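You operate a simulated robot arm through the tools that you are given. There is no shell and no other tool.

You are at the controls of a simulated robot arm. One attempt, no reset.

## Task
Fold the white hanky on the flap board and shut it in the blue box.
Fine: work the red and blue slides before the green one; each slide ends out again. Where these are worked on the way, their far stop is far enough and under half their travel is too little: lid of the blue box.
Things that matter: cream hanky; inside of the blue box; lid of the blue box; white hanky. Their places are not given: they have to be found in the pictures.

Only the result counts: the job must be done as asked and must still hold three seconds after the hand-in. Knocking over, shifting, dropping, spilling or breaking anything else fails it. Lids that push on must go on centred and level and be pressed home; caps that screw on are set level and turned clockwise until they are tight. Flat cloth is picked up by pressing the open fingertips on it (5 to 10 N) and closing them slowly along it; thin cloth reads only 2 to 8 mm in the jaws.

## Robot
A 6-joint arm with a two-finger parallel gripper, fixed in place. Base frame: the origin is at the foot of the arm, x ahead of it, y to its left, z up; the work surface is at about z = 0.807. Units: m, rad, N and s.
With the tool pointing down near the work surface it reaches from about 0.58 to 0.94 m from the base axis. Its first joint turns from -2.601 to 2.601 rad. Payload 3.43 kg.
The tool frame sits at the grasp point between the pads (the TCP): z along the fingers, y along the line on which they close. The tips reach 0.034 m beyond it. Largest opening 0.128 m; finger width 0.024, thickness 0.012; the body of the gripper, 0.048 by 0.13 m, starts 0.096 m behind the TCP.
Orientation is told as [roll, pitch, yaw] about the base's x, y, z axes, in that order, counted from this pose: with the fingers straight down and closing along the base's y, the tool's x points along the base's -x, its y along +y and its z along -z.

## Interface
- The arm moves only by the tool play_rows. Its argument "rows" is a list of rows, each a list of 7 numbers: the shift along the tool's x, y, z in m, then the turn, a rotation vector about the tool's x, y, z in rad, then the opening in per cent of the stroke, from 0 (shut) to 100 (fully open). In form: [[dx, dy, dz, wx, wy, wz, jaw], ...]. A call has 1 to 20 rows; each row is the pose to reach, as a shift and turn from the pose commanded when the call began, along the tool's axes at that moment. A row lasts 0.2 s, in which the tool goes at most 0.05 m and 0.15 rad; a call with a longer step from one row to the next is refused whole, and so is a gripper value outside its range. A pose out of reach is approached as far as the arm can. The call stops where the force on the tool passes 50 N (or 10 N more than at its start, if that is more) or the arm is blocked; 0.2 s more then pass. Each finger travels about 0.108 m/s and halts on what it meets, pressing with about 33 N; the grip force reading is that of the motor and also rises with nothing between the fingers. The clock runs only during rows and for 0.2 s after the last one: add rows that repeat a pose to give the fingers time. The reply holds the time, the measured pose of the TCP, the force on the tool along the base axes, the opening and the grip force, in the units named above and with some noise, with the torque about the TCP (base axes, N m) and any sound that the robot's microphone picked up.
- Cameras (640 x 400 px; columns grow to the right, rows downward): "scene" is fixed at [0.4016, 0.5007, 1.3598]; the picture's right is [0.65, 0.76, 0.00], its down [0.66, -0.56, -0.51] and it looks along [-0.39, 0.33, -0.86] (base axes); focal length 354 px, centre (320, 200). "wrist" rides on the gripper at [0.076, -0.011, -0.16] in the tool frame; the picture's right is [0.15, 0.99, 0.00], its down [-0.88, 0.13, -0.46] and it looks along [-0.45, 0.07, 0.89] (tool axes); focal length 234 px, centre (320, 200).
- capture(camera): a new picture of that camera. It takes no simulated time.
- raise_lower(by): slides the trunk up (or, below 0, down) by that many m; the arm rides with it, the base frame stays. It gives what a move gives, with no picture.
- pixel_to_xyz(camera, pixels): for up to 12 pixels [column, row] of the newest picture of that camera ("zoom" is the newest enlarged one), the place [x, y, z] in the base frame of the surface seen there, good to about 0.002 m. It takes no simulated time.
- close_up(camera, box): a new picture of the part [left, top, right, bottom] of that camera's present view, enlarged. It takes no simulated time.
- job_done(): hands the job in; it is judged then, once.

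Leave the gripper open and the arm clear of the work at the hand-in unless told otherwise.

The tools are called after "Request:" as a command line: name --pt "numbers of a row" for each row, then --argument value for the rest, lists and objects as JSON in quotes. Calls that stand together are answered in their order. play_rows: Moves the arm, as the interface text tells. Its arguments: {"type":"object","properties":{"rows":{"type":"array","items":{"type":"array","items":{"type":"number"}}}},"required":["rows"]} The other tools are called the same way: raise_lower (by) slides the trunk up or down; capture (camera) takes a picture; pixel_to_xyz (camera, pixels) gives the place of the surface under pixels of a picture; close_up (camera, box) takes an enlarged picture of a part of a camera's view; job_done () hands the job in.

At the start:

```text
time_s: 0.0
tool_pos: [0.1579, 0.667, 1.0359]
orientation: [0.001, 0.0, -0.001]
contact_force: [0.7, 0.7, 0.2]
ft_torque: [-0.01, 0.0, 0.01]
finger_gap: 0.1283
finger_force: 0.1
trunk travel left (down, up): [-0.6, 0.11]
```

scene: 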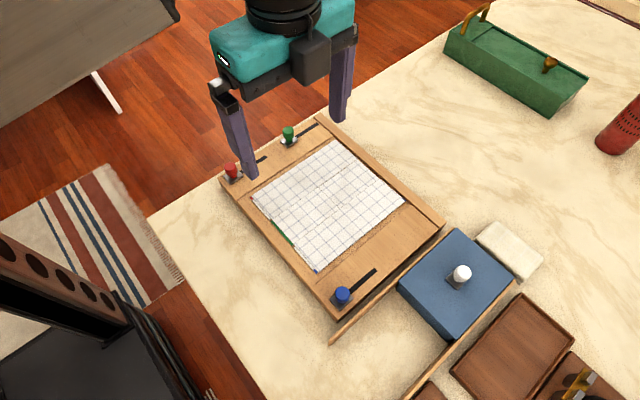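
wrist: 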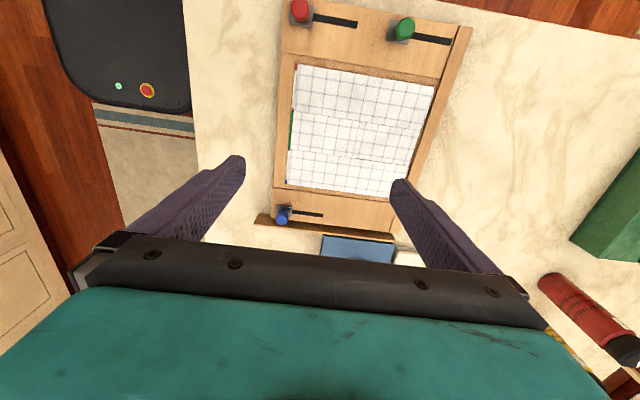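

I see a wooden flap board with a gridded white cloth, a red slide at (231,172), a green one at (289,135) and a blue one at (342,295). There is also a blue box with a white knob at (461,275) and a cream folded cloth at (510,250). I'll look closer before moving.

Request:
close_up --camera "scene" --box '[200, 100, 460, 350]'

Request:
close_up --camera "scene" --box '[380, 200, 640, 400]'

Request:
close_up --camera "wrist" --box '[240, 0, 500, 280]'

```text
1.60 times, centred on (330, 225) of scene
```

zoom: 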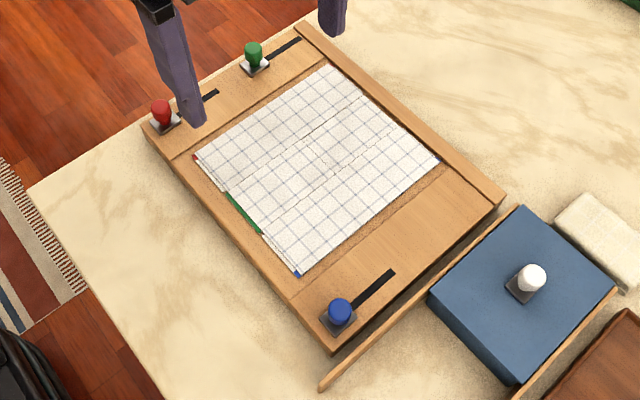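

```text
2.00 times, centred on (510, 300) of scene
```

zoom: 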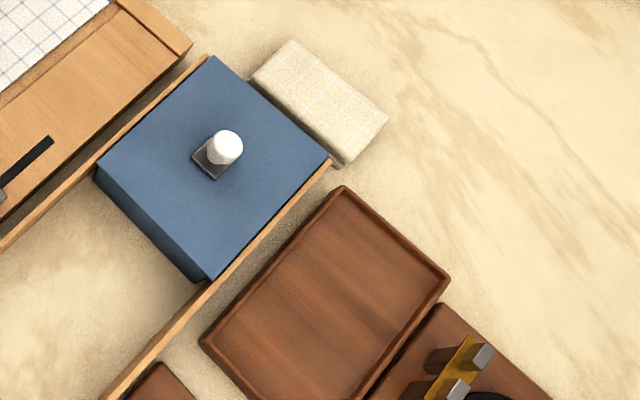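

```text
1.43 times, centred on (370, 140) of wrist
```

zoom: 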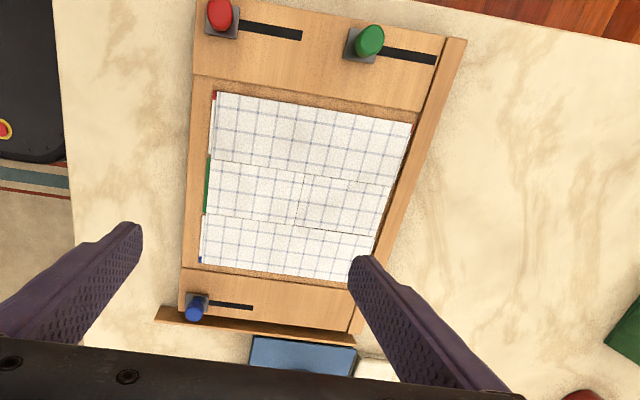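

I'll measure positions next: board corners, slides, cloth corners, box lid corners, knob, rails and the cream cloth.

Request:
capture --camera "scene"

Request:
capture --camera "wrist"

Request:
pixel_to_xyz --camera "scene" --pixels '[[231, 171], [289, 132], [342, 293], [342, 302], [374, 270], [253, 195], [332, 141], [404, 203], [317, 271], [290, 230], [330, 205], [221, 182]]'

Request:
pixel_to_xyz --camera "scene" --pixels '[[460, 270], [453, 285], [456, 231], [400, 287], [450, 336], [511, 284], [490, 230], [532, 248], [522, 280], [508, 255], [333, 343], [410, 395]]'

Request:
pixel_to_xyz --camera "scene" --pixels '[[317, 118], [443, 222], [340, 315], [520, 350], [525, 295], [455, 372], [575, 335], [427, 238], [432, 258], [580, 380], [430, 390], [318, 124]]'

Request:
pixel_to_xyz --camera "wrist" --pixels '[[301, 8], [404, 28], [283, 215], [350, 22], [445, 40], [320, 215], [298, 70], [432, 88], [392, 192], [288, 182], [285, 12], [465, 30]]'

```text
taken
```

scene: 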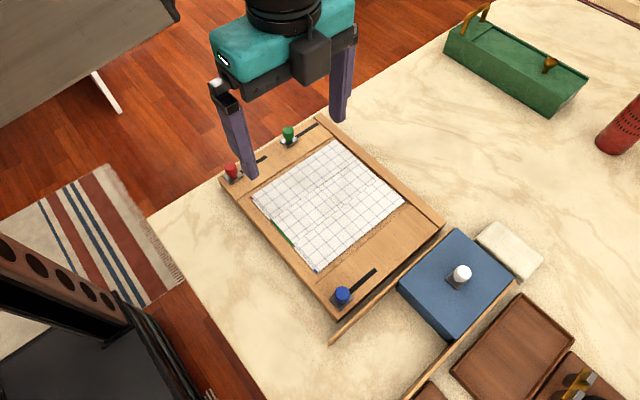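

```text
taken
```

wrist: 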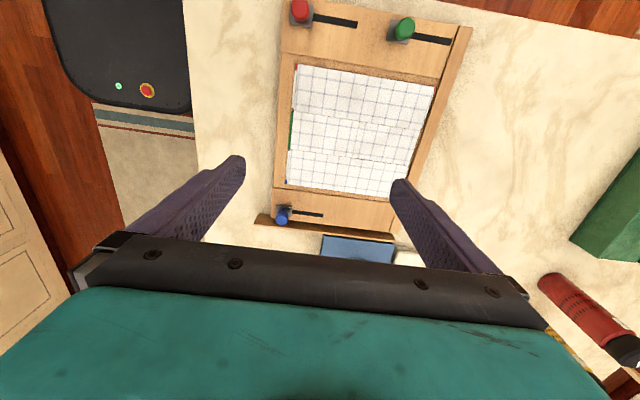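

```text
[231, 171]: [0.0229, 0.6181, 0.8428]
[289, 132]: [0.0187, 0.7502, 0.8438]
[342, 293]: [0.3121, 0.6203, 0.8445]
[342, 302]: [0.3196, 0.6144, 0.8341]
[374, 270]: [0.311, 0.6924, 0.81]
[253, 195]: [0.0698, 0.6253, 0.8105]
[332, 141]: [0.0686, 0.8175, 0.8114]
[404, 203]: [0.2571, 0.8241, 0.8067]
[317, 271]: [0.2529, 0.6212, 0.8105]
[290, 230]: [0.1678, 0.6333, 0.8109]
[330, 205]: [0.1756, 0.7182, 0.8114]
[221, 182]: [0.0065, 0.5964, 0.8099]
```

```text
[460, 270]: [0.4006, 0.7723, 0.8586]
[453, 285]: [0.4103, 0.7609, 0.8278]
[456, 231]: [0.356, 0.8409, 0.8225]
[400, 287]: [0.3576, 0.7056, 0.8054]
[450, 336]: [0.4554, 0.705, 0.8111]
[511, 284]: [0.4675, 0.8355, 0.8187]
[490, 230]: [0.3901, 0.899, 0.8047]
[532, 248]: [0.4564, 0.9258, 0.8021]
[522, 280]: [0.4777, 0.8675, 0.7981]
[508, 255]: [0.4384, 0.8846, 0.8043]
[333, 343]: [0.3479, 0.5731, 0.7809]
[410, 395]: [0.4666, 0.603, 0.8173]
```

```text
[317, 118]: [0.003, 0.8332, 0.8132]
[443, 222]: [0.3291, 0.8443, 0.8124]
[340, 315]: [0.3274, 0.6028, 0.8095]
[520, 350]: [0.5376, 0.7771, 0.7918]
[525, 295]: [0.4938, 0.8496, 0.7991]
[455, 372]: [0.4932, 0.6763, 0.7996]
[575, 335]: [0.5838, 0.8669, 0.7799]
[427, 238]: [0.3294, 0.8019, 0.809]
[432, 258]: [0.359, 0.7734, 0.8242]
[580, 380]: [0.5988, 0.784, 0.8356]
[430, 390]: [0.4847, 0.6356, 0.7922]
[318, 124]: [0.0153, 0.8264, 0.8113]
```

```text
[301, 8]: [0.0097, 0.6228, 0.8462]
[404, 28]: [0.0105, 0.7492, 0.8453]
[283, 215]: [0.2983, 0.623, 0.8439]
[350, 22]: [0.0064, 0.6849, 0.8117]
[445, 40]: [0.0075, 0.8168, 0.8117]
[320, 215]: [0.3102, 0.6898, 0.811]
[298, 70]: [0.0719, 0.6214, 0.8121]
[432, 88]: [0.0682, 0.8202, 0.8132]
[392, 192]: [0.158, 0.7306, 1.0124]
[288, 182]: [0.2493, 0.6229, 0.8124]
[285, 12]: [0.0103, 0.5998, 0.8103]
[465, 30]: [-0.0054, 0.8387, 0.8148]
```

Some heights look odd, so I'll check the table height at a few bare spots, plus the trays and rails.

Request:
pixel_to_xyz --camera "scene" --pixels '[[200, 230], [420, 140], [560, 220], [280, 340], [400, 340], [470, 215], [515, 340], [440, 215], [400, 262], [420, 320], [480, 310], [370, 360]]'

Request:
pixel_to_xyz --camera "scene" --pixels '[[415, 250], [365, 303], [345, 330], [425, 310], [440, 330], [500, 295], [470, 330], [430, 371], [415, 390], [467, 277], [455, 272], [463, 283]]'

Request:
close_up --camera "scene" --box '[390, 215, 550, 315]'

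Request:
close_up --camera "scene" --box '[320, 280, 480, 400]'

```text
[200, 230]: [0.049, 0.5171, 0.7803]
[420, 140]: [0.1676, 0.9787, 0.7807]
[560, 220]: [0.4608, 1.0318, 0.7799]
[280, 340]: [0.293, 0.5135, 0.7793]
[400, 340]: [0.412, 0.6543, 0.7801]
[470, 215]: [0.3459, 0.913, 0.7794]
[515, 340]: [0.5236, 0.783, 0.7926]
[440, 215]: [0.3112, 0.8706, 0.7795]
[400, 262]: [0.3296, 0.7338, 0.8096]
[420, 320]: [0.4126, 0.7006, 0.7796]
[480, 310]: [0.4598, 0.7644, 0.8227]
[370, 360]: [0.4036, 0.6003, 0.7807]
```

```text
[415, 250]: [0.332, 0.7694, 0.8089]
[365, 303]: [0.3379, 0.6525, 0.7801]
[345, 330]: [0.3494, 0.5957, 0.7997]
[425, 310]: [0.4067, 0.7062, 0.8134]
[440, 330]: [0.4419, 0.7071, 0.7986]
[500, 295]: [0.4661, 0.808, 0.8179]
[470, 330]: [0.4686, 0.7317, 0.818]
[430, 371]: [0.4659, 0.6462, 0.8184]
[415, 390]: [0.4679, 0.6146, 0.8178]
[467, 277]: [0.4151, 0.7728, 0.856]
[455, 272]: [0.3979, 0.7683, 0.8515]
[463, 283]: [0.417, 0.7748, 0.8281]
```

```text
4.00 times, centred on (470, 265) of scene
```

zoom: 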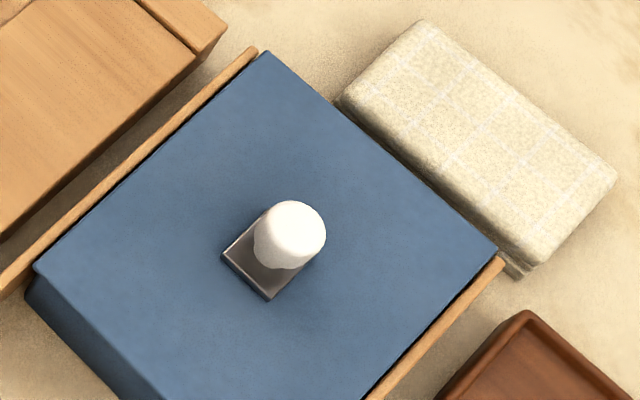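

```text
3.33 times, centred on (400, 340) of scene
```

zoom: 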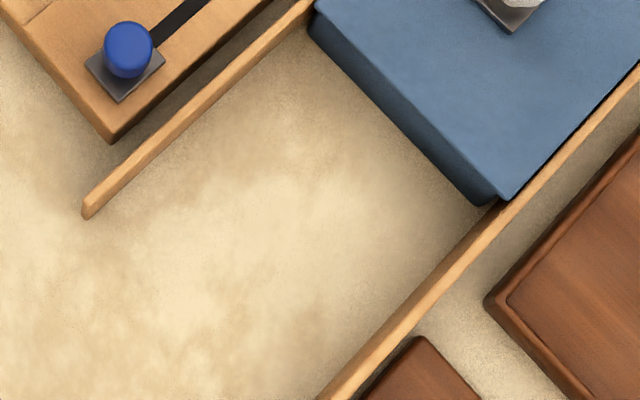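

The table is at z≈0.78, the board top at ≈0.81 and the lid top at ≈0.822. The rails at x≈0.35 and 0.468 run along y, so the lid slides toward −y. I'll start with the red slide, whose knob is near (0.017, 0.62, 0.845): move above it at about z 0.93 with the jaws partly closed.

Request:
play_rows --pt "0.03 -0.01 0.015 0 0 0 80" --pt "0.06 -0.02 0.03 0 0 0 60" --pt "0.09 -0.03 0.05 0 0 0 45" --pt "0.115 -0.04 0.07 0 0 0 40" --pt "0.13 -0.045 0.09 0 0 0 40" --pt "0.141 -0.047 0.1 0 0 0 40" --pt "0.141 -0.047 0.1 0 0 0 40"

Request:
capture --camera "wrist"

Request:
capture --camera "scene"

```text
time_s: 1.6
tool_pos: [0.0176, 0.6197, 0.934]
orientation: [0.001, 0.001, 0.0]
contact_force: [0.2, 0.5, 0.0]
ft_torque: [-0.03, 0.02, -0.03]
finger_gap: 0.0513
finger_force: 0.0
trunk travel left (down, up): [-0.6, 0.11]
```

```text
taken
```

wrist: 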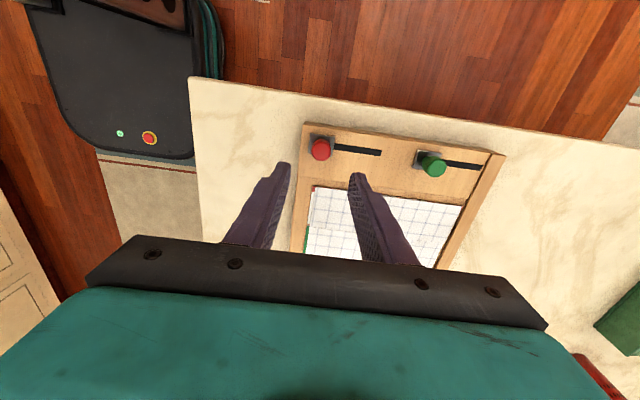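

```text
taken
```

scene: 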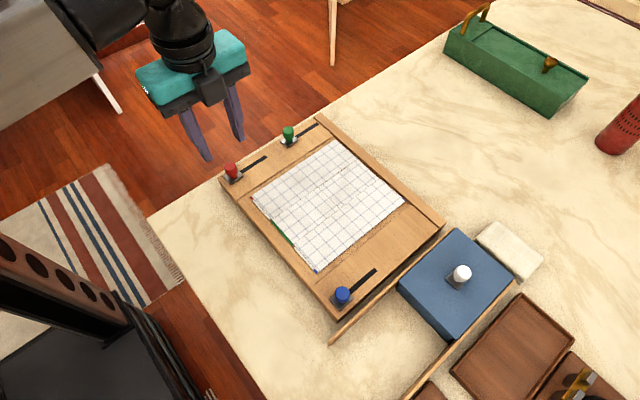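

I'll pin down the red and green knob positions from this nearer wrist view, with the red cap at about (321,150).

Request:
close_up --camera "wrist" --box '[280, 110, 520, 260]'

Request:
pixel_to_xyz --camera "wrist" --pixels '[[321, 154], [313, 150], [329, 150], [321, 145], [321, 140], [321, 159], [435, 168], [428, 165], [443, 168], [350, 150], [380, 153], [312, 137]]'

```text
2.67 times, centred on (400, 185) of wrist
```

zoom: 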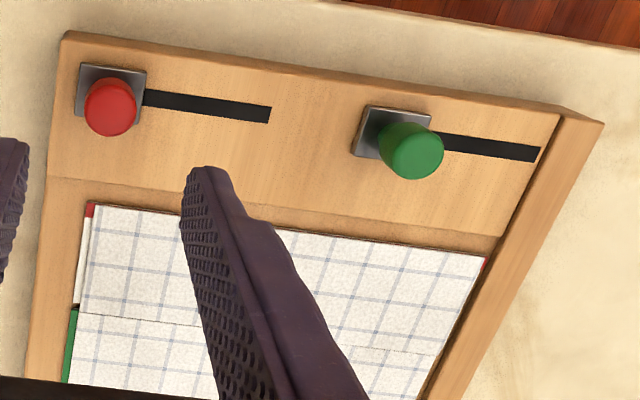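

```text
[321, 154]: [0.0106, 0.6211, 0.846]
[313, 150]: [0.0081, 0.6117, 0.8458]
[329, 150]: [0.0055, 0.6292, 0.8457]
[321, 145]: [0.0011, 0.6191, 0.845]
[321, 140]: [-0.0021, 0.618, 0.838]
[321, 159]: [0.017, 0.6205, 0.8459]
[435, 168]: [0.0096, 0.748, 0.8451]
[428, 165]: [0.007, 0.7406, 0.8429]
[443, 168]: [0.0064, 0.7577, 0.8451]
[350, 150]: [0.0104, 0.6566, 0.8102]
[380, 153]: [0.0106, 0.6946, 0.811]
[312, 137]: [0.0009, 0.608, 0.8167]
```

The red knob's centre is about (0.010, 0.620) with its top at 0.846, and its plate is at 0.817. I'll descend so the tips reach z≈0.823, then close on it.

Request:
play_rows --pt "0.0075 0 0.02 0 0 0 40" --pt "0.0075 0 0.04 0 0 0 40" --pt "0.0075 0 0.06 0 0 0 40" --pt "0.0075 0 0.077 0 0 0 40" --pt "0.0075 0 0.077 0 0 0 40" --pt "0.0075 0 0.077 0 0 0 25" --pt "0.0075 0 0.077 0 0 0 15" --pt "0.0075 0 0.077 0 0 0 8" --pt "0.0075 0 0.077 0 0 0 8"

Request:
capture --camera "wrist"

Request:
close_up --camera "scene" --box '[180, 90, 340, 210]'

```text
time_s: 3.6
tool_pos: [0.0079, 0.6201, 0.8576]
orientation: [0.001, 0.001, 0.0]
contact_force: [-0.3, 5.9, 0.5]
ft_torque: [-0.27, 0.02, 0.03]
finger_gap: 0.0203
finger_force: 45.0
trunk travel left (down, up): [-0.6, 0.11]
```

```text
taken
```

wrist: 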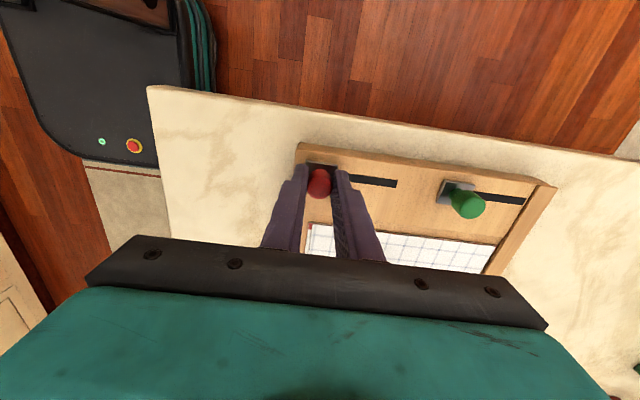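

```text
3.33 times, centred on (260, 150) of scene
```

zoom: 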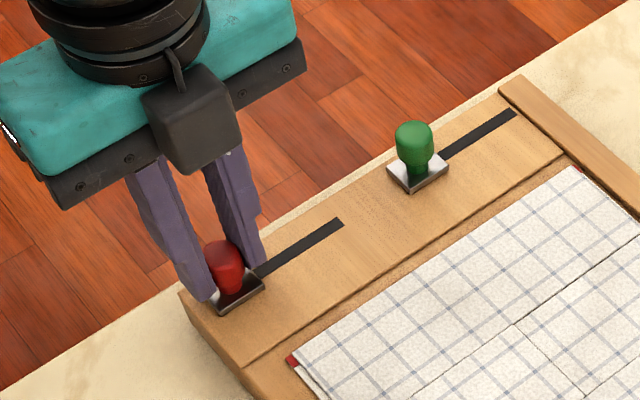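

The red knob is gripped with a 20 mm gap. Now I'll push it along +y in small steps toward its far stop, about 0.07 m.

Request:
play_rows --pt "0 0.005 0 0 0 0 8" --pt "0 0.01 0 0 0 0 8" --pt "0 0.015 0 0 0 0 8" --pt "0 0.02 0 0 0 0 8" --pt "0 0.025 0 0 0 0 8" --pt "0 0.03 0 0 0 0 8" --pt "0 0.035 0 0 0 0 8"

Request:
capture --camera "scene"

```text
time_s: 5.2
tool_pos: [0.0079, 0.6534, 0.8579]
orientation: [-0.001, -0.001, 0.0]
contact_force: [-9.7, -1.0, -8.2]
ft_torque: [0.46, 0.21, -0.03]
finger_gap: 0.0203
finger_force: 44.8
trunk travel left (down, up): [-0.6, 0.11]
```

```text
taken
```

scene: 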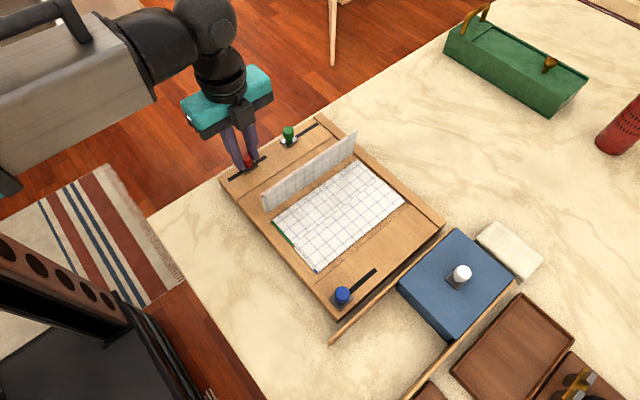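

The red flap stands upright at half travel, so it follows the slide. I'll carry on to the far stop.

Request:
play_rows --pt "0 0.005 0 0 0 0 8" --pt "0 0.01 0 0 0 0 8" --pt "0 0.015 0 0 0 0 8" --pt "0 0.02 0 0 0 0 8" --pt "0 0.025 0 0 0 0 8" --pt "0 0.03 0 0 0 0 8" --pt "0 0.034 0 0 0 0 8" --pt "0 0.037 0 0 0 0 8" --pt "0 0.04 0 0 0 0 8"

Request:
capture --camera "scene"

```text
time_s: 7.0
tool_pos: [0.0078, 0.6818, 0.8583]
orientation: [-0.022, 0.002, 0.001]
contact_force: [-3.5, -8.7, 1.2]
ft_torque: [0.29, -0.38, -0.06]
finger_gap: 0.0207
finger_force: 45.2
trunk travel left (down, up): [-0.6, 0.11]
stopped in row 8: the force on the tool passed its limit at 52 N (the readings are from after the stop); the commanded pose is now the measured one
```

```text
taken
```

scene: 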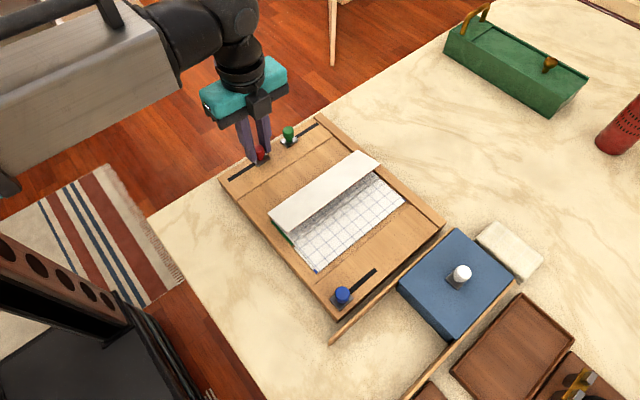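

The far stop was reached at y=0.682. I'll check the flap closely before going back.

Request:
close_up --camera "scene" --box '[220, 110, 460, 300]'

Request:
pixel_to_xyz --camera "scene" --pixels '[[272, 210], [356, 155], [378, 172], [290, 228], [330, 190], [365, 165], [320, 205]]'

```text
2.11 times, centred on (340, 205) of scene
```

zoom: 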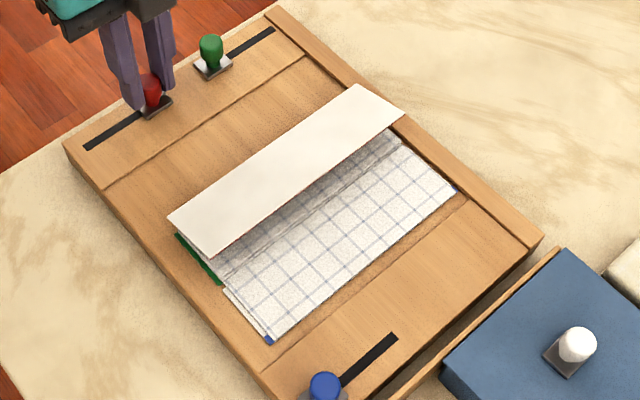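

```text
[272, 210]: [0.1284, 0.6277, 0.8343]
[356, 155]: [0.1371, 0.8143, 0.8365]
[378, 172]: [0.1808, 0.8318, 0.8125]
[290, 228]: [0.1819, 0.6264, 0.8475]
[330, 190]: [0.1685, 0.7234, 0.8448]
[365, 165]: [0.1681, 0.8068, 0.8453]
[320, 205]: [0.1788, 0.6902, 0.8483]
```

The flap is swung over to its end position, and the hinge line and edge sit just above the middle panel. Now I'll draw the red slide back out to y≈0.618, straightening the small roll on the way.

Request:
play_rows --pt "0 -0.005 0 -0.005 0 0 8" --pt "0 -0.01 0 -0.01 0 0 8" --pt "0 -0.015 0 -0.015 0 0 8" --pt "0 -0.02 0 -0.02 0 0 8" --pt "0 -0.025 0 -0.022 0 0 8" --pt "0 -0.03 0 -0.022 0 0 8" --pt "0 -0.035 0 -0.022 0 0 8" --pt "0 -0.04 0 -0.022 0 0 8" --pt "0 -0.045 0 -0.022 0 0 8" --pt "0 -0.05 0 -0.022 0 0 8" --pt "0 -0.055 0 -0.022 0 0 8" --pt "0 -0.059 0 -0.022 0 0 8" --pt "0 -0.062 0 -0.022 0 0 8" --pt "0 -0.063 0 -0.022 0 0 8"

Request:
capture --camera "scene"

```text
time_s: 10.0
tool_pos: [0.0093, 0.6211, 0.8585]
orientation: [0.001, 0.0, 0.0]
contact_force: [-3.4, 0.2, -7.7]
ft_torque: [-0.49, -0.05, -0.02]
finger_gap: 0.0205
finger_force: 45.7
trunk travel left (down, up): [-0.6, 0.11]
```

```text
taken
```

scene: 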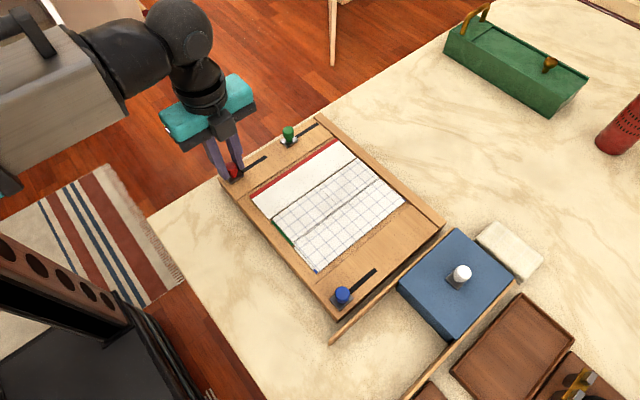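

Request:
close_up --camera "scene" --box '[220, 110, 460, 300]'

Request:
pixel_to_xyz --camera "scene" --pixels '[[300, 180], [320, 205], [350, 200], [340, 230], [310, 190], [350, 220]]'

```text
2.11 times, centred on (340, 205) of scene
```

zoom: 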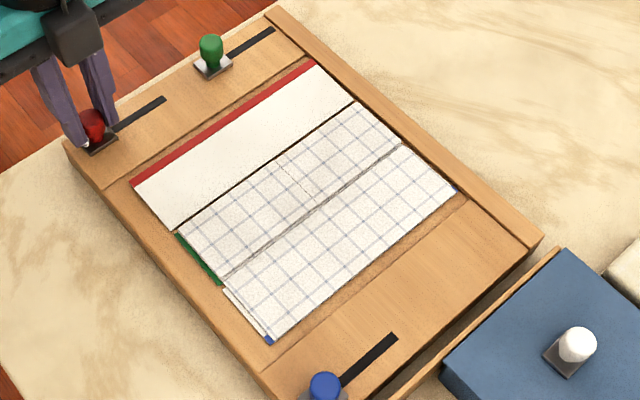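

```text
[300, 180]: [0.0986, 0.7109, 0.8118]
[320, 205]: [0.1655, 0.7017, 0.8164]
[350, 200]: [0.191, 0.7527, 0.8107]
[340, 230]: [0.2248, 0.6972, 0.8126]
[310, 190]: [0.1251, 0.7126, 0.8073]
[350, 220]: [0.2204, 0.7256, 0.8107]
```

The red third now lies over the middle panel, and the bare flap with its red edge is back flat. I'll nudge the slide outward to be sure it is on its stop, then let go and rise.

Request:
play_rows --pt "0 -0.001 0 0 0 0 8" --pt "0 -0.002 0 0 0 0 8" --pt "0 -0.003 0 0 0 0 8" --pt "0 -0.003 0 0 0 0 8"

```text
time_s: 11.0
tool_pos: [0.0084, 0.6194, 0.8592]
orientation: [0.006, -0.001, -0.002]
contact_force: [-5.2, 8.5, -5.1]
ft_torque: [-0.3, 0.11, 0.04]
finger_gap: 0.0205
finger_force: 44.7
trunk travel left (down, up): [-0.6, 0.11]
```

The slide is firmly on its outer stop with 8.5 N of resistance. I'll open, rise, and move above the blue slide near (0.303, 0.62).

Request:
play_rows --pt "0 0.003 0 0 0 0 20" --pt "0 0.003 0 0 0 0 35" --pt "0 0.003 0 0 0 0 40" --pt "0 0.003 -0.03 0 0 0 40" --pt "0 0.003 -0.06 0 0 0 40" --pt "-0.03 0.003 -0.085 0 0 0 40" --pt "-0.07 0.003 -0.085 0 0 0 40" --pt "-0.11 0.003 -0.085 0 0 0 40" --pt "-0.15 0.003 -0.085 0 0 0 40" --pt "-0.19 0.003 -0.085 0 0 0 40" --pt "-0.23 0.003 -0.085 0 0 0 40" --pt "-0.265 0.003 -0.085 0 0 0 40" --pt "-0.295 0.003 -0.085 0 0 0 40" --pt "-0.295 0.003 -0.085 0 0 0 40"

Request:
capture --camera "wrist"

Request:
capture --camera "scene"

```text
time_s: 14.0
tool_pos: [0.3047, 0.6202, 0.9444]
orientation: [0.004, 0.001, 0.001]
contact_force: [-0.5, 0.0, 0.2]
ft_torque: [0.01, -0.03, 0.0]
finger_gap: 0.0508
finger_force: 0.0
trunk travel left (down, up): [-0.6, 0.11]
```

```text
taken
```

wrist: 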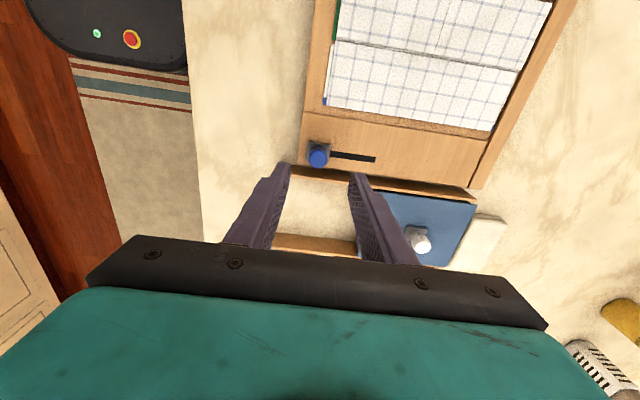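

```text
taken
```

scene: 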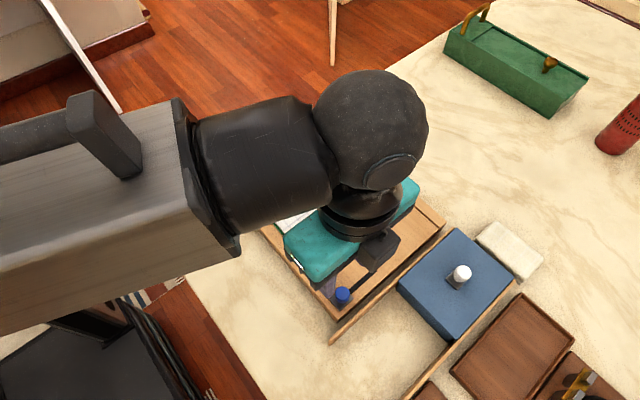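

I can see the blue knob at about (318,157) in the wrist view. I'll measure its cap and plate.

Request:
close_up --camera "wrist" --box '[280, 100, 480, 260]'

Request:
pixel_to_xyz --camera "wrist" --pixels '[[318, 160], [310, 158], [326, 158], [318, 152], [318, 165], [318, 145], [375, 158], [340, 155], [400, 205], [420, 240], [345, 182], [310, 240]]'

```text
2.50 times, centred on (380, 180) of wrist
```

zoom: 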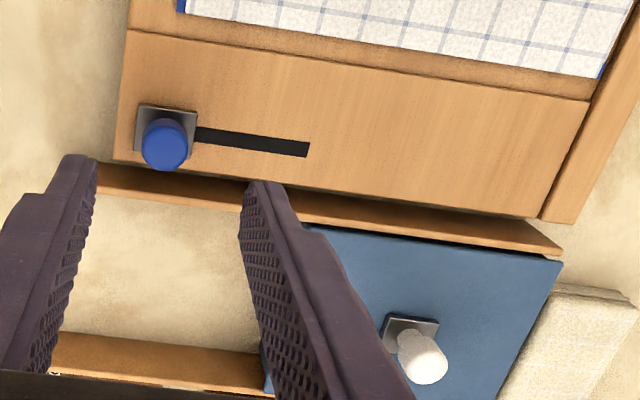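

```text
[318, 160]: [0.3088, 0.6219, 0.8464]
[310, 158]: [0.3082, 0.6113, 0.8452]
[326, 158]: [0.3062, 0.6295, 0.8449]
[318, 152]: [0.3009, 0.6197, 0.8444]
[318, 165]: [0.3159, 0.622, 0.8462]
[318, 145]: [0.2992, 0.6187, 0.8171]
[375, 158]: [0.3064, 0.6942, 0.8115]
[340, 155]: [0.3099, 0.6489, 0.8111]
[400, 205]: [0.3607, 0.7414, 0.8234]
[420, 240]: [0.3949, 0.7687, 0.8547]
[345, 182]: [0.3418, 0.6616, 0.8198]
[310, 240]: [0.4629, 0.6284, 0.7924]
```

The blue knob's centre is about (0.309, 0.621). I'll descend and grip it as I did the red one.

Request:
play_rows --pt "-0.0045 0 0.025 0 0 0 40" --pt "-0.0045 0 0.05 0 0 0 40" --pt "-0.0045 0 0.07 0 0 0 40" --pt "-0.0045 0 0.086 0 0 0 40" --pt "-0.0045 0 0.086 0 0 0 40" --pt "-0.0045 0 0.086 0 0 0 25" --pt "-0.0045 0 0.086 0 0 0 15" --pt "-0.0045 0 0.086 0 0 0 8" --pt "-0.0045 0 0.086 0 0 0 8"

Request:
capture --camera "wrist"

```text
time_s: 16.0
tool_pos: [0.3099, 0.6206, 0.8568]
orientation: [0.003, -0.001, 0.0]
contact_force: [0.2, 0.6, -1.5]
ft_torque: [-0.56, -0.11, 0.01]
finger_gap: 0.0209
finger_force: 45.1
trunk travel left (down, up): [-0.6, 0.11]
```

```text
taken
```

wrist: 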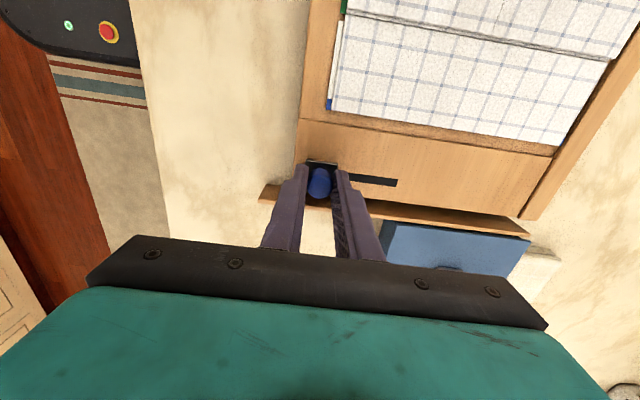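

The blue knob is gripped with a 21 mm gap. I'll push it along +y to its far stop, about 62 mm.

Request:
play_rows --pt "0 0.005 0 0 0 0 8" --pt "0 0.01 0 0 0 0 8" --pt "0 0.015 0 0 0 0 8" --pt "0 0.02 0 0 0 0 8" --pt "0 0.025 0 0 0 0 8" --pt "0 0.03 0 0 0 0 8" --pt "0 0.035 0 0 0 0 8" --pt "0 0.04 0 0 0 0 8" --pt "0 0.045 0 0 0 0 8" --pt "0 0.05 0 0 0 0 8" --pt "0 0.055 0 0 0 0 8" --pt "0 0.059 0 0 0 0 8" --pt "0 0.061 0 0 0 0 8" --pt "0 0.063 0 0 0 0 8" --pt "0 0.065 0 0 0 0 8"

Request:
capture --camera "wrist"

Request:
capture --camera "scene"

```text
time_s: 19.2
tool_pos: [0.3098, 0.6827, 0.8572]
orientation: [-0.004, -0.001, -0.003]
contact_force: [4.7, -24.7, -0.7]
ft_torque: [-0.13, -0.79, -0.01]
finger_gap: 0.0204
finger_force: 45.2
trunk travel left (down, up): [-0.6, 0.11]
```

```text
taken
```

wrist: 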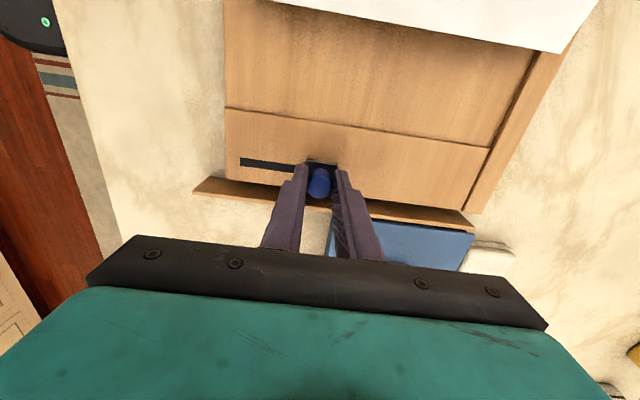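

```text
taken
```

scene: 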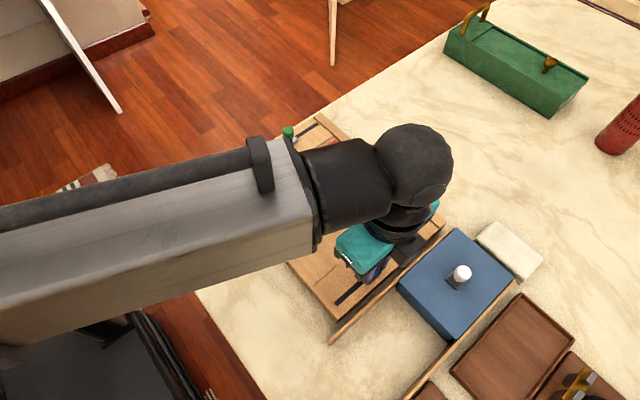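

The blue slide is on its far stop at y=0.683 with 25 N of resistance, and the flap is over. Now I'll pull it back out to y≈0.619.

Request:
play_rows --pt "0 -0.005 0 0 0 0 8" --pt "0 -0.01 0 0 0 0 8" --pt "0 -0.015 0 0 0 0 8" --pt "0 -0.02 0 0 0 0 8" --pt "0 -0.025 0 0 0 0 8" --pt "0 -0.03 0 0 0 0 8" --pt "0 -0.035 0 0 0 0 8" --pt "0 -0.04 0 0 0 0 8" --pt "0 -0.045 0 0 0 0 8" --pt "0 -0.05 0 0 0 0 8" --pt "0 -0.055 0 0 0 0 8" --pt "0 -0.06 0 0 0 0 8" --pt "0 -0.063 0 0 0 0 8" --pt "0 -0.065 0 0 0 0 8" --pt "0 -0.067 0 0 0 0 8" --pt "0 -0.067 0 0 0 0 8"

Request:
capture --camera "wrist"

```text
time_s: 22.6
tool_pos: [0.31, 0.6189, 0.8573]
orientation: [0.006, 0.0, 0.001]
contact_force: [7.7, 4.7, 5.8]
ft_torque: [-0.46, -0.15, -0.01]
finger_gap: 0.0207
finger_force: 44.5
trunk travel left (down, up): [-0.6, 0.11]
```

```text
taken
```

wrist: 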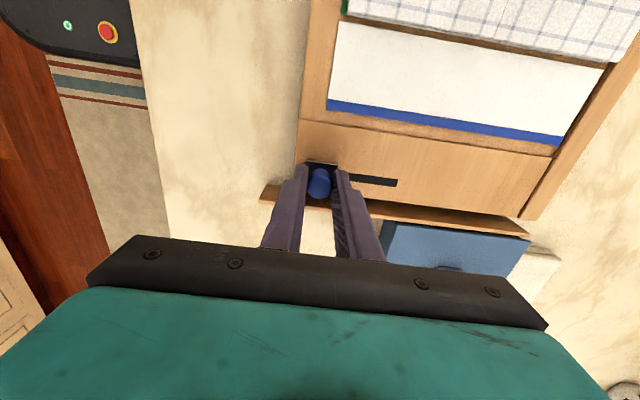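

The blue flap is flat again with its slide out, and the blue third is folded over. I'll release, rise, and go above the green knob at (0.010, 0.749).

Request:
play_rows --pt "0 0.002 0 0 0 0 20" --pt "0 0.002 0 0 0 0 35" --pt "0 0.002 0 0 0 0 40" --pt "0 0.002 -0.03 0 0 0 40" --pt "0 0.002 -0.06 0 0 0 40" --pt "0.03 0.012 -0.085 0 0 0 40" --pt "0.065 0.027 -0.085 0 0 0 40" --pt "0.1 0.042 -0.085 0 0 0 40" --pt "0.135 0.057 -0.085 0 0 0 40" --pt "0.17 0.072 -0.085 0 0 0 40" --pt "0.205 0.087 -0.085 0 0 0 40" --pt "0.24 0.102 -0.085 0 0 0 40" --pt "0.27 0.117 -0.085 0 0 0 40" --pt "0.298 0.13 -0.085 0 0 0 40" --pt "0.298 0.13 -0.085 0 0 0 40"

Request:
capture --camera "wrist"

Request:
capture --camera "scene"

```text
time_s: 25.8
tool_pos: [0.0086, 0.749, 0.9411]
orientation: [0.003, 0.0, -0.002]
contact_force: [0.1, 0.0, -0.1]
ft_torque: [0.0, -0.01, 0.0]
finger_gap: 0.0509
finger_force: 0.0
trunk travel left (down, up): [-0.6, 0.11]
```

```text
taken
```

wrist: 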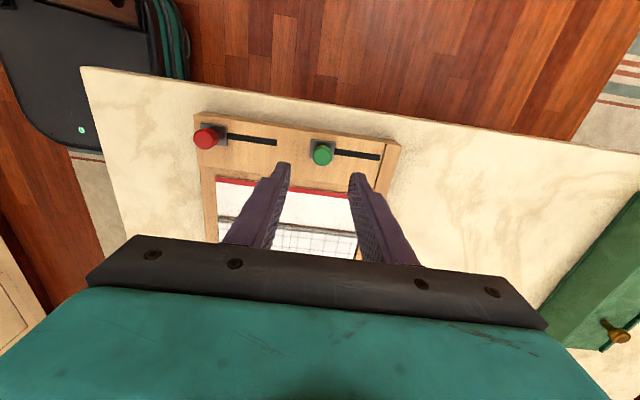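

```text
taken
```

scene: 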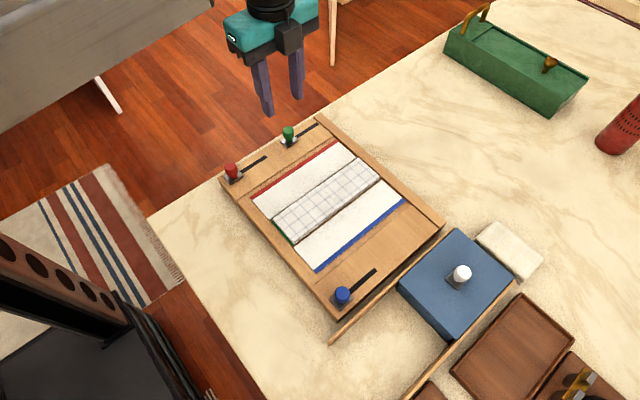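

Both thirds now lie on the middle panel. I'll check the green knob from here, with its cap at about (322,155).

Request:
pixel_to_xyz --camera "wrist" --pixels '[[322, 158], [314, 155], [330, 155], [322, 150], [322, 163], [380, 157], [319, 143]]'

Request:
close_up --camera "scene" --box '[220, 110, 460, 300]'

Request:
pixel_to_xyz --camera "scene" --pixels '[[275, 214], [353, 160], [378, 180], [297, 240], [300, 222], [350, 185], [325, 198]]'

```text
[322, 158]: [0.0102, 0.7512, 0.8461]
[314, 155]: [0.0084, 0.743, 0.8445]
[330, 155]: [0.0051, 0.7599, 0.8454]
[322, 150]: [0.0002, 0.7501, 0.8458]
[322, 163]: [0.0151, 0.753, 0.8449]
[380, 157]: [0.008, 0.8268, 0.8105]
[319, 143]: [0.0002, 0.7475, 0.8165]
```

```text
2.11 times, centred on (340, 205) of scene
```

zoom: 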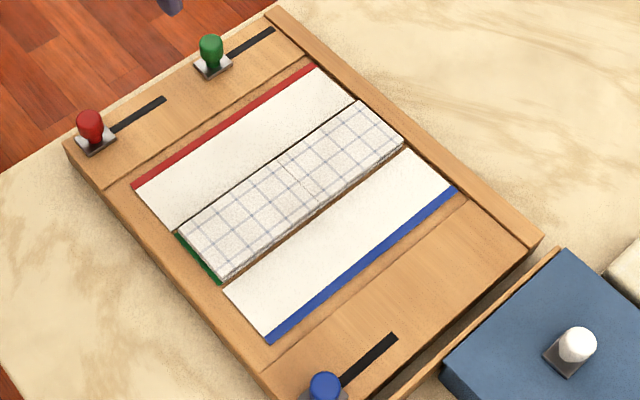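

```text
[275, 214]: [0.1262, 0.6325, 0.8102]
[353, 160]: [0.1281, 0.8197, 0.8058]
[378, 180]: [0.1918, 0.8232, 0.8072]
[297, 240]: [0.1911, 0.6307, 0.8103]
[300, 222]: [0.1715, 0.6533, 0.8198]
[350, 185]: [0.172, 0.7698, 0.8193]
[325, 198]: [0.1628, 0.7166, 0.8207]
```

The green knob is at about (0.009, 0.751). I'll descend and grip it.

Request:
play_rows --pt "0 0.002 0.025 0 0 0 40" --pt "0 0.002 0.05 0 0 0 40" --pt "0 0.002 0.07 0 0 0 40" --pt "0 0.002 0.083 0 0 0 40" --pt "0 0.002 0.083 0 0 0 40" --pt "0 0.002 0.083 0 0 0 25" --pt "0 0.002 0.083 0 0 0 15" --pt "0 0.002 0.083 0 0 0 8" --pt "0 0.002 0.083 0 0 0 8"

Request:
capture --camera "wrist"

```text
time_s: 27.8
tool_pos: [0.0114, 0.7521, 0.861]
orientation: [0.004, 0.0, 0.0]
contact_force: [-0.5, 11.5, 2.7]
ft_torque: [-0.16, 0.01, 0.01]
finger_gap: 0.0206
finger_force: 44.7
trunk travel left (down, up): [-0.6, 0.11]
```

```text
taken
```

wrist: 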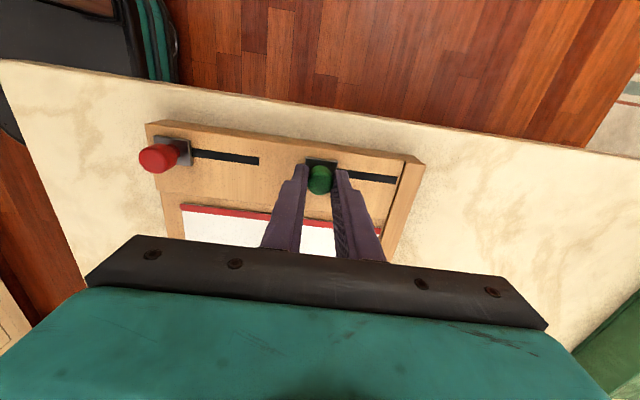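

The green knob is gripped. I'll push it along +y to its far stop, about 62 mm.

Request:
play_rows --pt "0 0.005 0 0 0 0 8" --pt "0 0.01 0 0 0 0 8" --pt "0 0.015 0 0 0 0 8" --pt "0 0.02 0 0 0 0 8" --pt "0 0.025 0 0 0 0 8" --pt "0 0.03 0 0 0 0 8" --pt "0 0.035 0 0 0 0 8" --pt "0 0.04 0 0 0 0 8" --pt "0 0.045 0 0 0 0 8" --pt "0 0.05 0 0 0 0 8" --pt "0 0.055 0 0 0 0 8" --pt "0 0.058 0 0 0 0 8" --pt "0 0.06 0 0 0 0 8" --pt "0 0.062 0 0 0 0 8" --pt "0 0.064 0 0 0 0 8"

Request:
capture --camera "scene"

```text
time_s: 31.0
tool_pos: [0.0105, 0.8144, 0.8591]
orientation: [0.003, 0.0, -0.001]
contact_force: [7.6, -5.8, 7.9]
ft_torque: [-0.6, -0.33, 0.01]
finger_gap: 0.0205
finger_force: 44.9
trunk travel left (down, up): [-0.6, 0.11]
```

```text
taken
```

scene: 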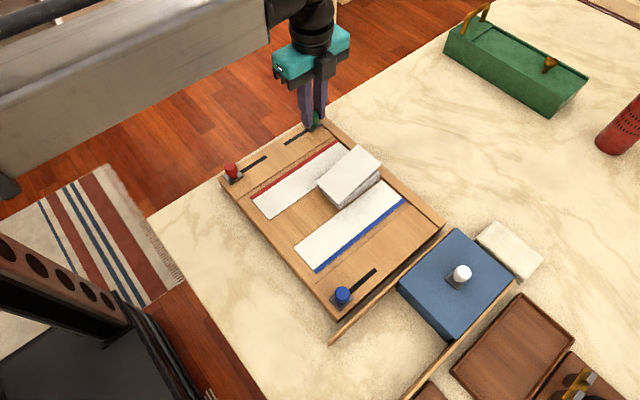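

The green flap is over. I'll press 2 mm more to be sure it's on the stop, then draw it all the way back out.

Request:
play_rows --pt "0 0.002 0 0 0 0 8" --pt "0 0.002 0 0 0 0 8" --pt "0 -0.003 0 0 0 0 8" --pt "0 -0.008 0 0 0 0 8" --pt "0 -0.013 0 0 0 0 8" --pt "0 -0.018 0 0 0 0 8" --pt "0 -0.023 0 0 0 0 8" --pt "0 -0.028 0 0 0 0 8" --pt "0 -0.033 0 0 0 0 8" --pt "0 -0.038 0 0 0 0 8" --pt "0 -0.043 0 0 0 0 8" --pt "0 -0.048 0 0 0 0 8" --pt "0 -0.053 0 0 0 0 8" --pt "0 -0.058 0 0 0 0 8" --pt "0 -0.061 0 0 0 0 8" --pt "0 -0.063 0 0 0 0 8" --pt "0 -0.065 0 0 0 0 8" --pt "0 -0.067 0 0 0 0 8" --pt "0 -0.067 0 0 0 0 8"

Request:
capture --camera "scene"

Request:
close_up --camera "scene" --box '[220, 110, 460, 300]'

```text
time_s: 35.0
tool_pos: [0.0105, 0.7507, 0.8604]
orientation: [0.009, 0.0, 0.001]
contact_force: [3.7, 25.7, 14.1]
ft_torque: [0.13, 0.07, -0.04]
finger_gap: 0.0209
finger_force: 44.7
trunk travel left (down, up): [-0.6, 0.11]
```

```text
taken
```

scene: 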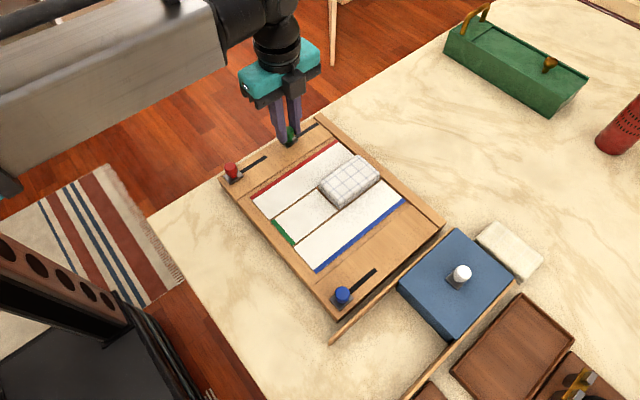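

```text
2.11 times, centred on (340, 205) of scene
```

zoom: 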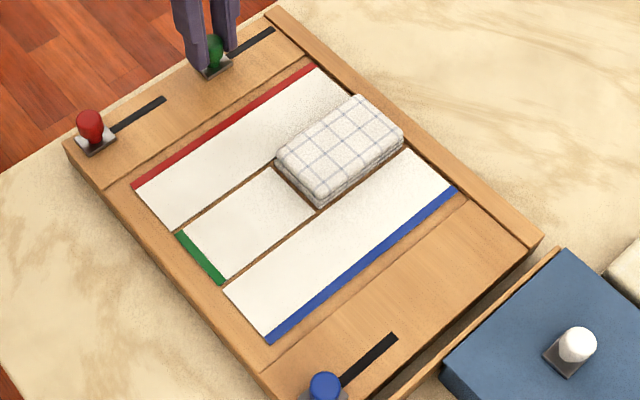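

The white hanky is now a neat folded bundle on the right half of the middle panel, and all three slides are out. I'll relax the green knob, release, rise, and travel above the lid knob near (0.40, 0.77).

Request:
play_rows --pt "0 0.003 0 0 0 0 20" --pt "0 0.003 0 0 0 0 35" --pt "0 0.003 0 0 0 0 40" --pt "0 0.003 -0.03 0 0 0 40" --pt "0 0.003 -0.06 0 0 0 40" --pt "-0.03 0.005 -0.09 0 0 0 40" --pt "-0.07 0.01 -0.1 0 0 0 40" --pt "-0.11 0.015 -0.1 0 0 0 40" --pt "-0.15 0.02 -0.1 0 0 0 40" --pt "-0.19 0.02 -0.1 0 0 0 40" --pt "-0.23 0.02 -0.1 0 0 0 40" --pt "-0.27 0.02 -0.1 0 0 0 40" --pt "-0.31 0.02 -0.1 0 0 0 40" --pt "-0.35 0.02 -0.1 0 0 0 40" --pt "-0.38 0.02 -0.1 0 0 0 40" --pt "-0.395 0.02 -0.1 0 0 0 40" --pt "-0.395 0.02 -0.1 0 0 0 40"

Request:
capture --camera "wrist"

Request:
capture --camera "scene"

```text
time_s: 38.6
tool_pos: [0.4064, 0.7675, 0.96]
orientation: [0.003, 0.0, -0.001]
contact_force: [0.5, 0.0, 0.0]
ft_torque: [0.0, 0.02, 0.03]
finger_gap: 0.051
finger_force: 0.0
trunk travel left (down, up): [-0.6, 0.11]
```

```text
taken
```

wrist: 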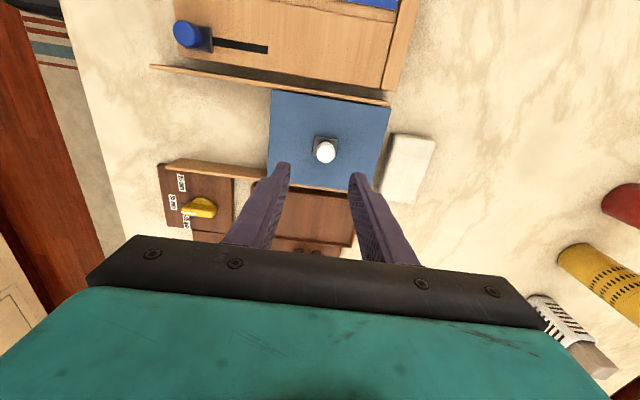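

```text
taken
```

scene: 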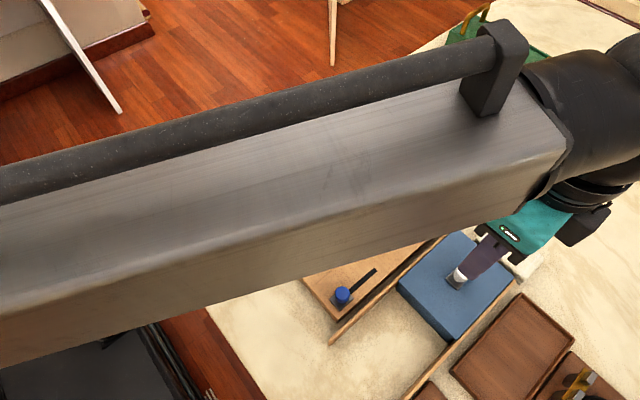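

The white knob shows at about (325,152) in the wrist view. I'll measure the knob, the lid corners, and the things beside the rails.

Request:
close_up --camera "wrist" --box '[140, 50, 460, 260]'

Request:
pixel_to_xyz --camera "wrist" --pixels '[[325, 155], [317, 152], [333, 152], [325, 146], [325, 160], [325, 138], [275, 92], [385, 108], [272, 158], [375, 175], [200, 207], [200, 180]]'

Request:
pixel_to_xyz --camera "wrist" --pixels '[[155, 67], [385, 102], [200, 165], [390, 140], [430, 145], [415, 195], [390, 185], [320, 195], [230, 170], [250, 110], [165, 170], [340, 240]]'

```text
1.90 times, centred on (300, 155) of wrist
```

zoom: 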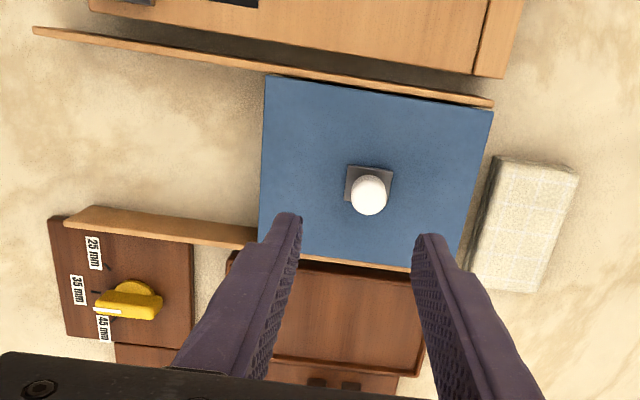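

```text
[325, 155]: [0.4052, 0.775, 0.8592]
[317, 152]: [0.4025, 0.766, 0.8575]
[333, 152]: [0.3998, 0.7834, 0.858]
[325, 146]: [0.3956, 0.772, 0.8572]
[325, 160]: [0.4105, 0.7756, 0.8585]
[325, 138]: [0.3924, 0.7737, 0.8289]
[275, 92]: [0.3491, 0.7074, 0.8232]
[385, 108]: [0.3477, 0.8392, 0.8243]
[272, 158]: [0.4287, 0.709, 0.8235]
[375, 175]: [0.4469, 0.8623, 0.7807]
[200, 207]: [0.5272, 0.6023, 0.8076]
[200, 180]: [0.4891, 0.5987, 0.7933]
```

```text
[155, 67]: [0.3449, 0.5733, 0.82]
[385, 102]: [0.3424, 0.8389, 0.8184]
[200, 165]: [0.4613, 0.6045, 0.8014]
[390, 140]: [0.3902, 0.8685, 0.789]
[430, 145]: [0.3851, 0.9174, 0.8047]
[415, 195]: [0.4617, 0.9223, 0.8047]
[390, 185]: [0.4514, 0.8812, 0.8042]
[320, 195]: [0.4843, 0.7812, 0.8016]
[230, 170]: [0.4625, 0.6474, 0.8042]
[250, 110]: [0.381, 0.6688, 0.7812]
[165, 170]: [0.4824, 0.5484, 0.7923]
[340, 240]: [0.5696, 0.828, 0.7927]
```

The knob's centre is about (0.405, 0.7745), from z 0.829 to 0.859. I'll descend so the tips are at about 0.836, then grip it.

Request:
play_rows --pt "0.001 0.007 0.025 0 0 0 40" --pt "0.001 0.007 0.05 0 0 0 40" --pt "0.001 0.007 0.075 0 0 0 40" --pt "0.001 0.007 0.09 0 0 0 40" --pt "0.001 0.007 0.09 0 0 0 40" --pt "0.001 0.007 0.09 0 0 0 25" --pt "0.001 0.007 0.09 0 0 0 15" --pt "0.001 0.007 0.09 0 0 0 8" --pt "0.001 0.007 0.09 0 0 0 8"

Request:
capture --camera "wrist"

```text
time_s: 40.6
tool_pos: [0.4046, 0.7754, 0.87]
orientation: [0.002, 0.0, 0.0]
contact_force: [-0.9, -5.2, -2.8]
ft_torque: [-0.76, -0.04, 0.02]
finger_gap: 0.0206
finger_force: 45.2
trunk travel left (down, up): [-0.6, 0.11]
```

```text
taken
```

wrist: 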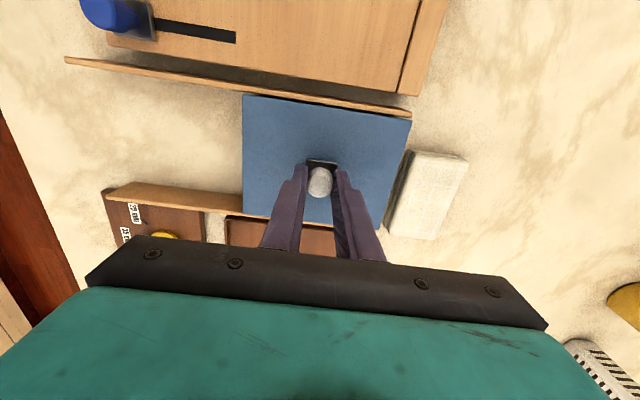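

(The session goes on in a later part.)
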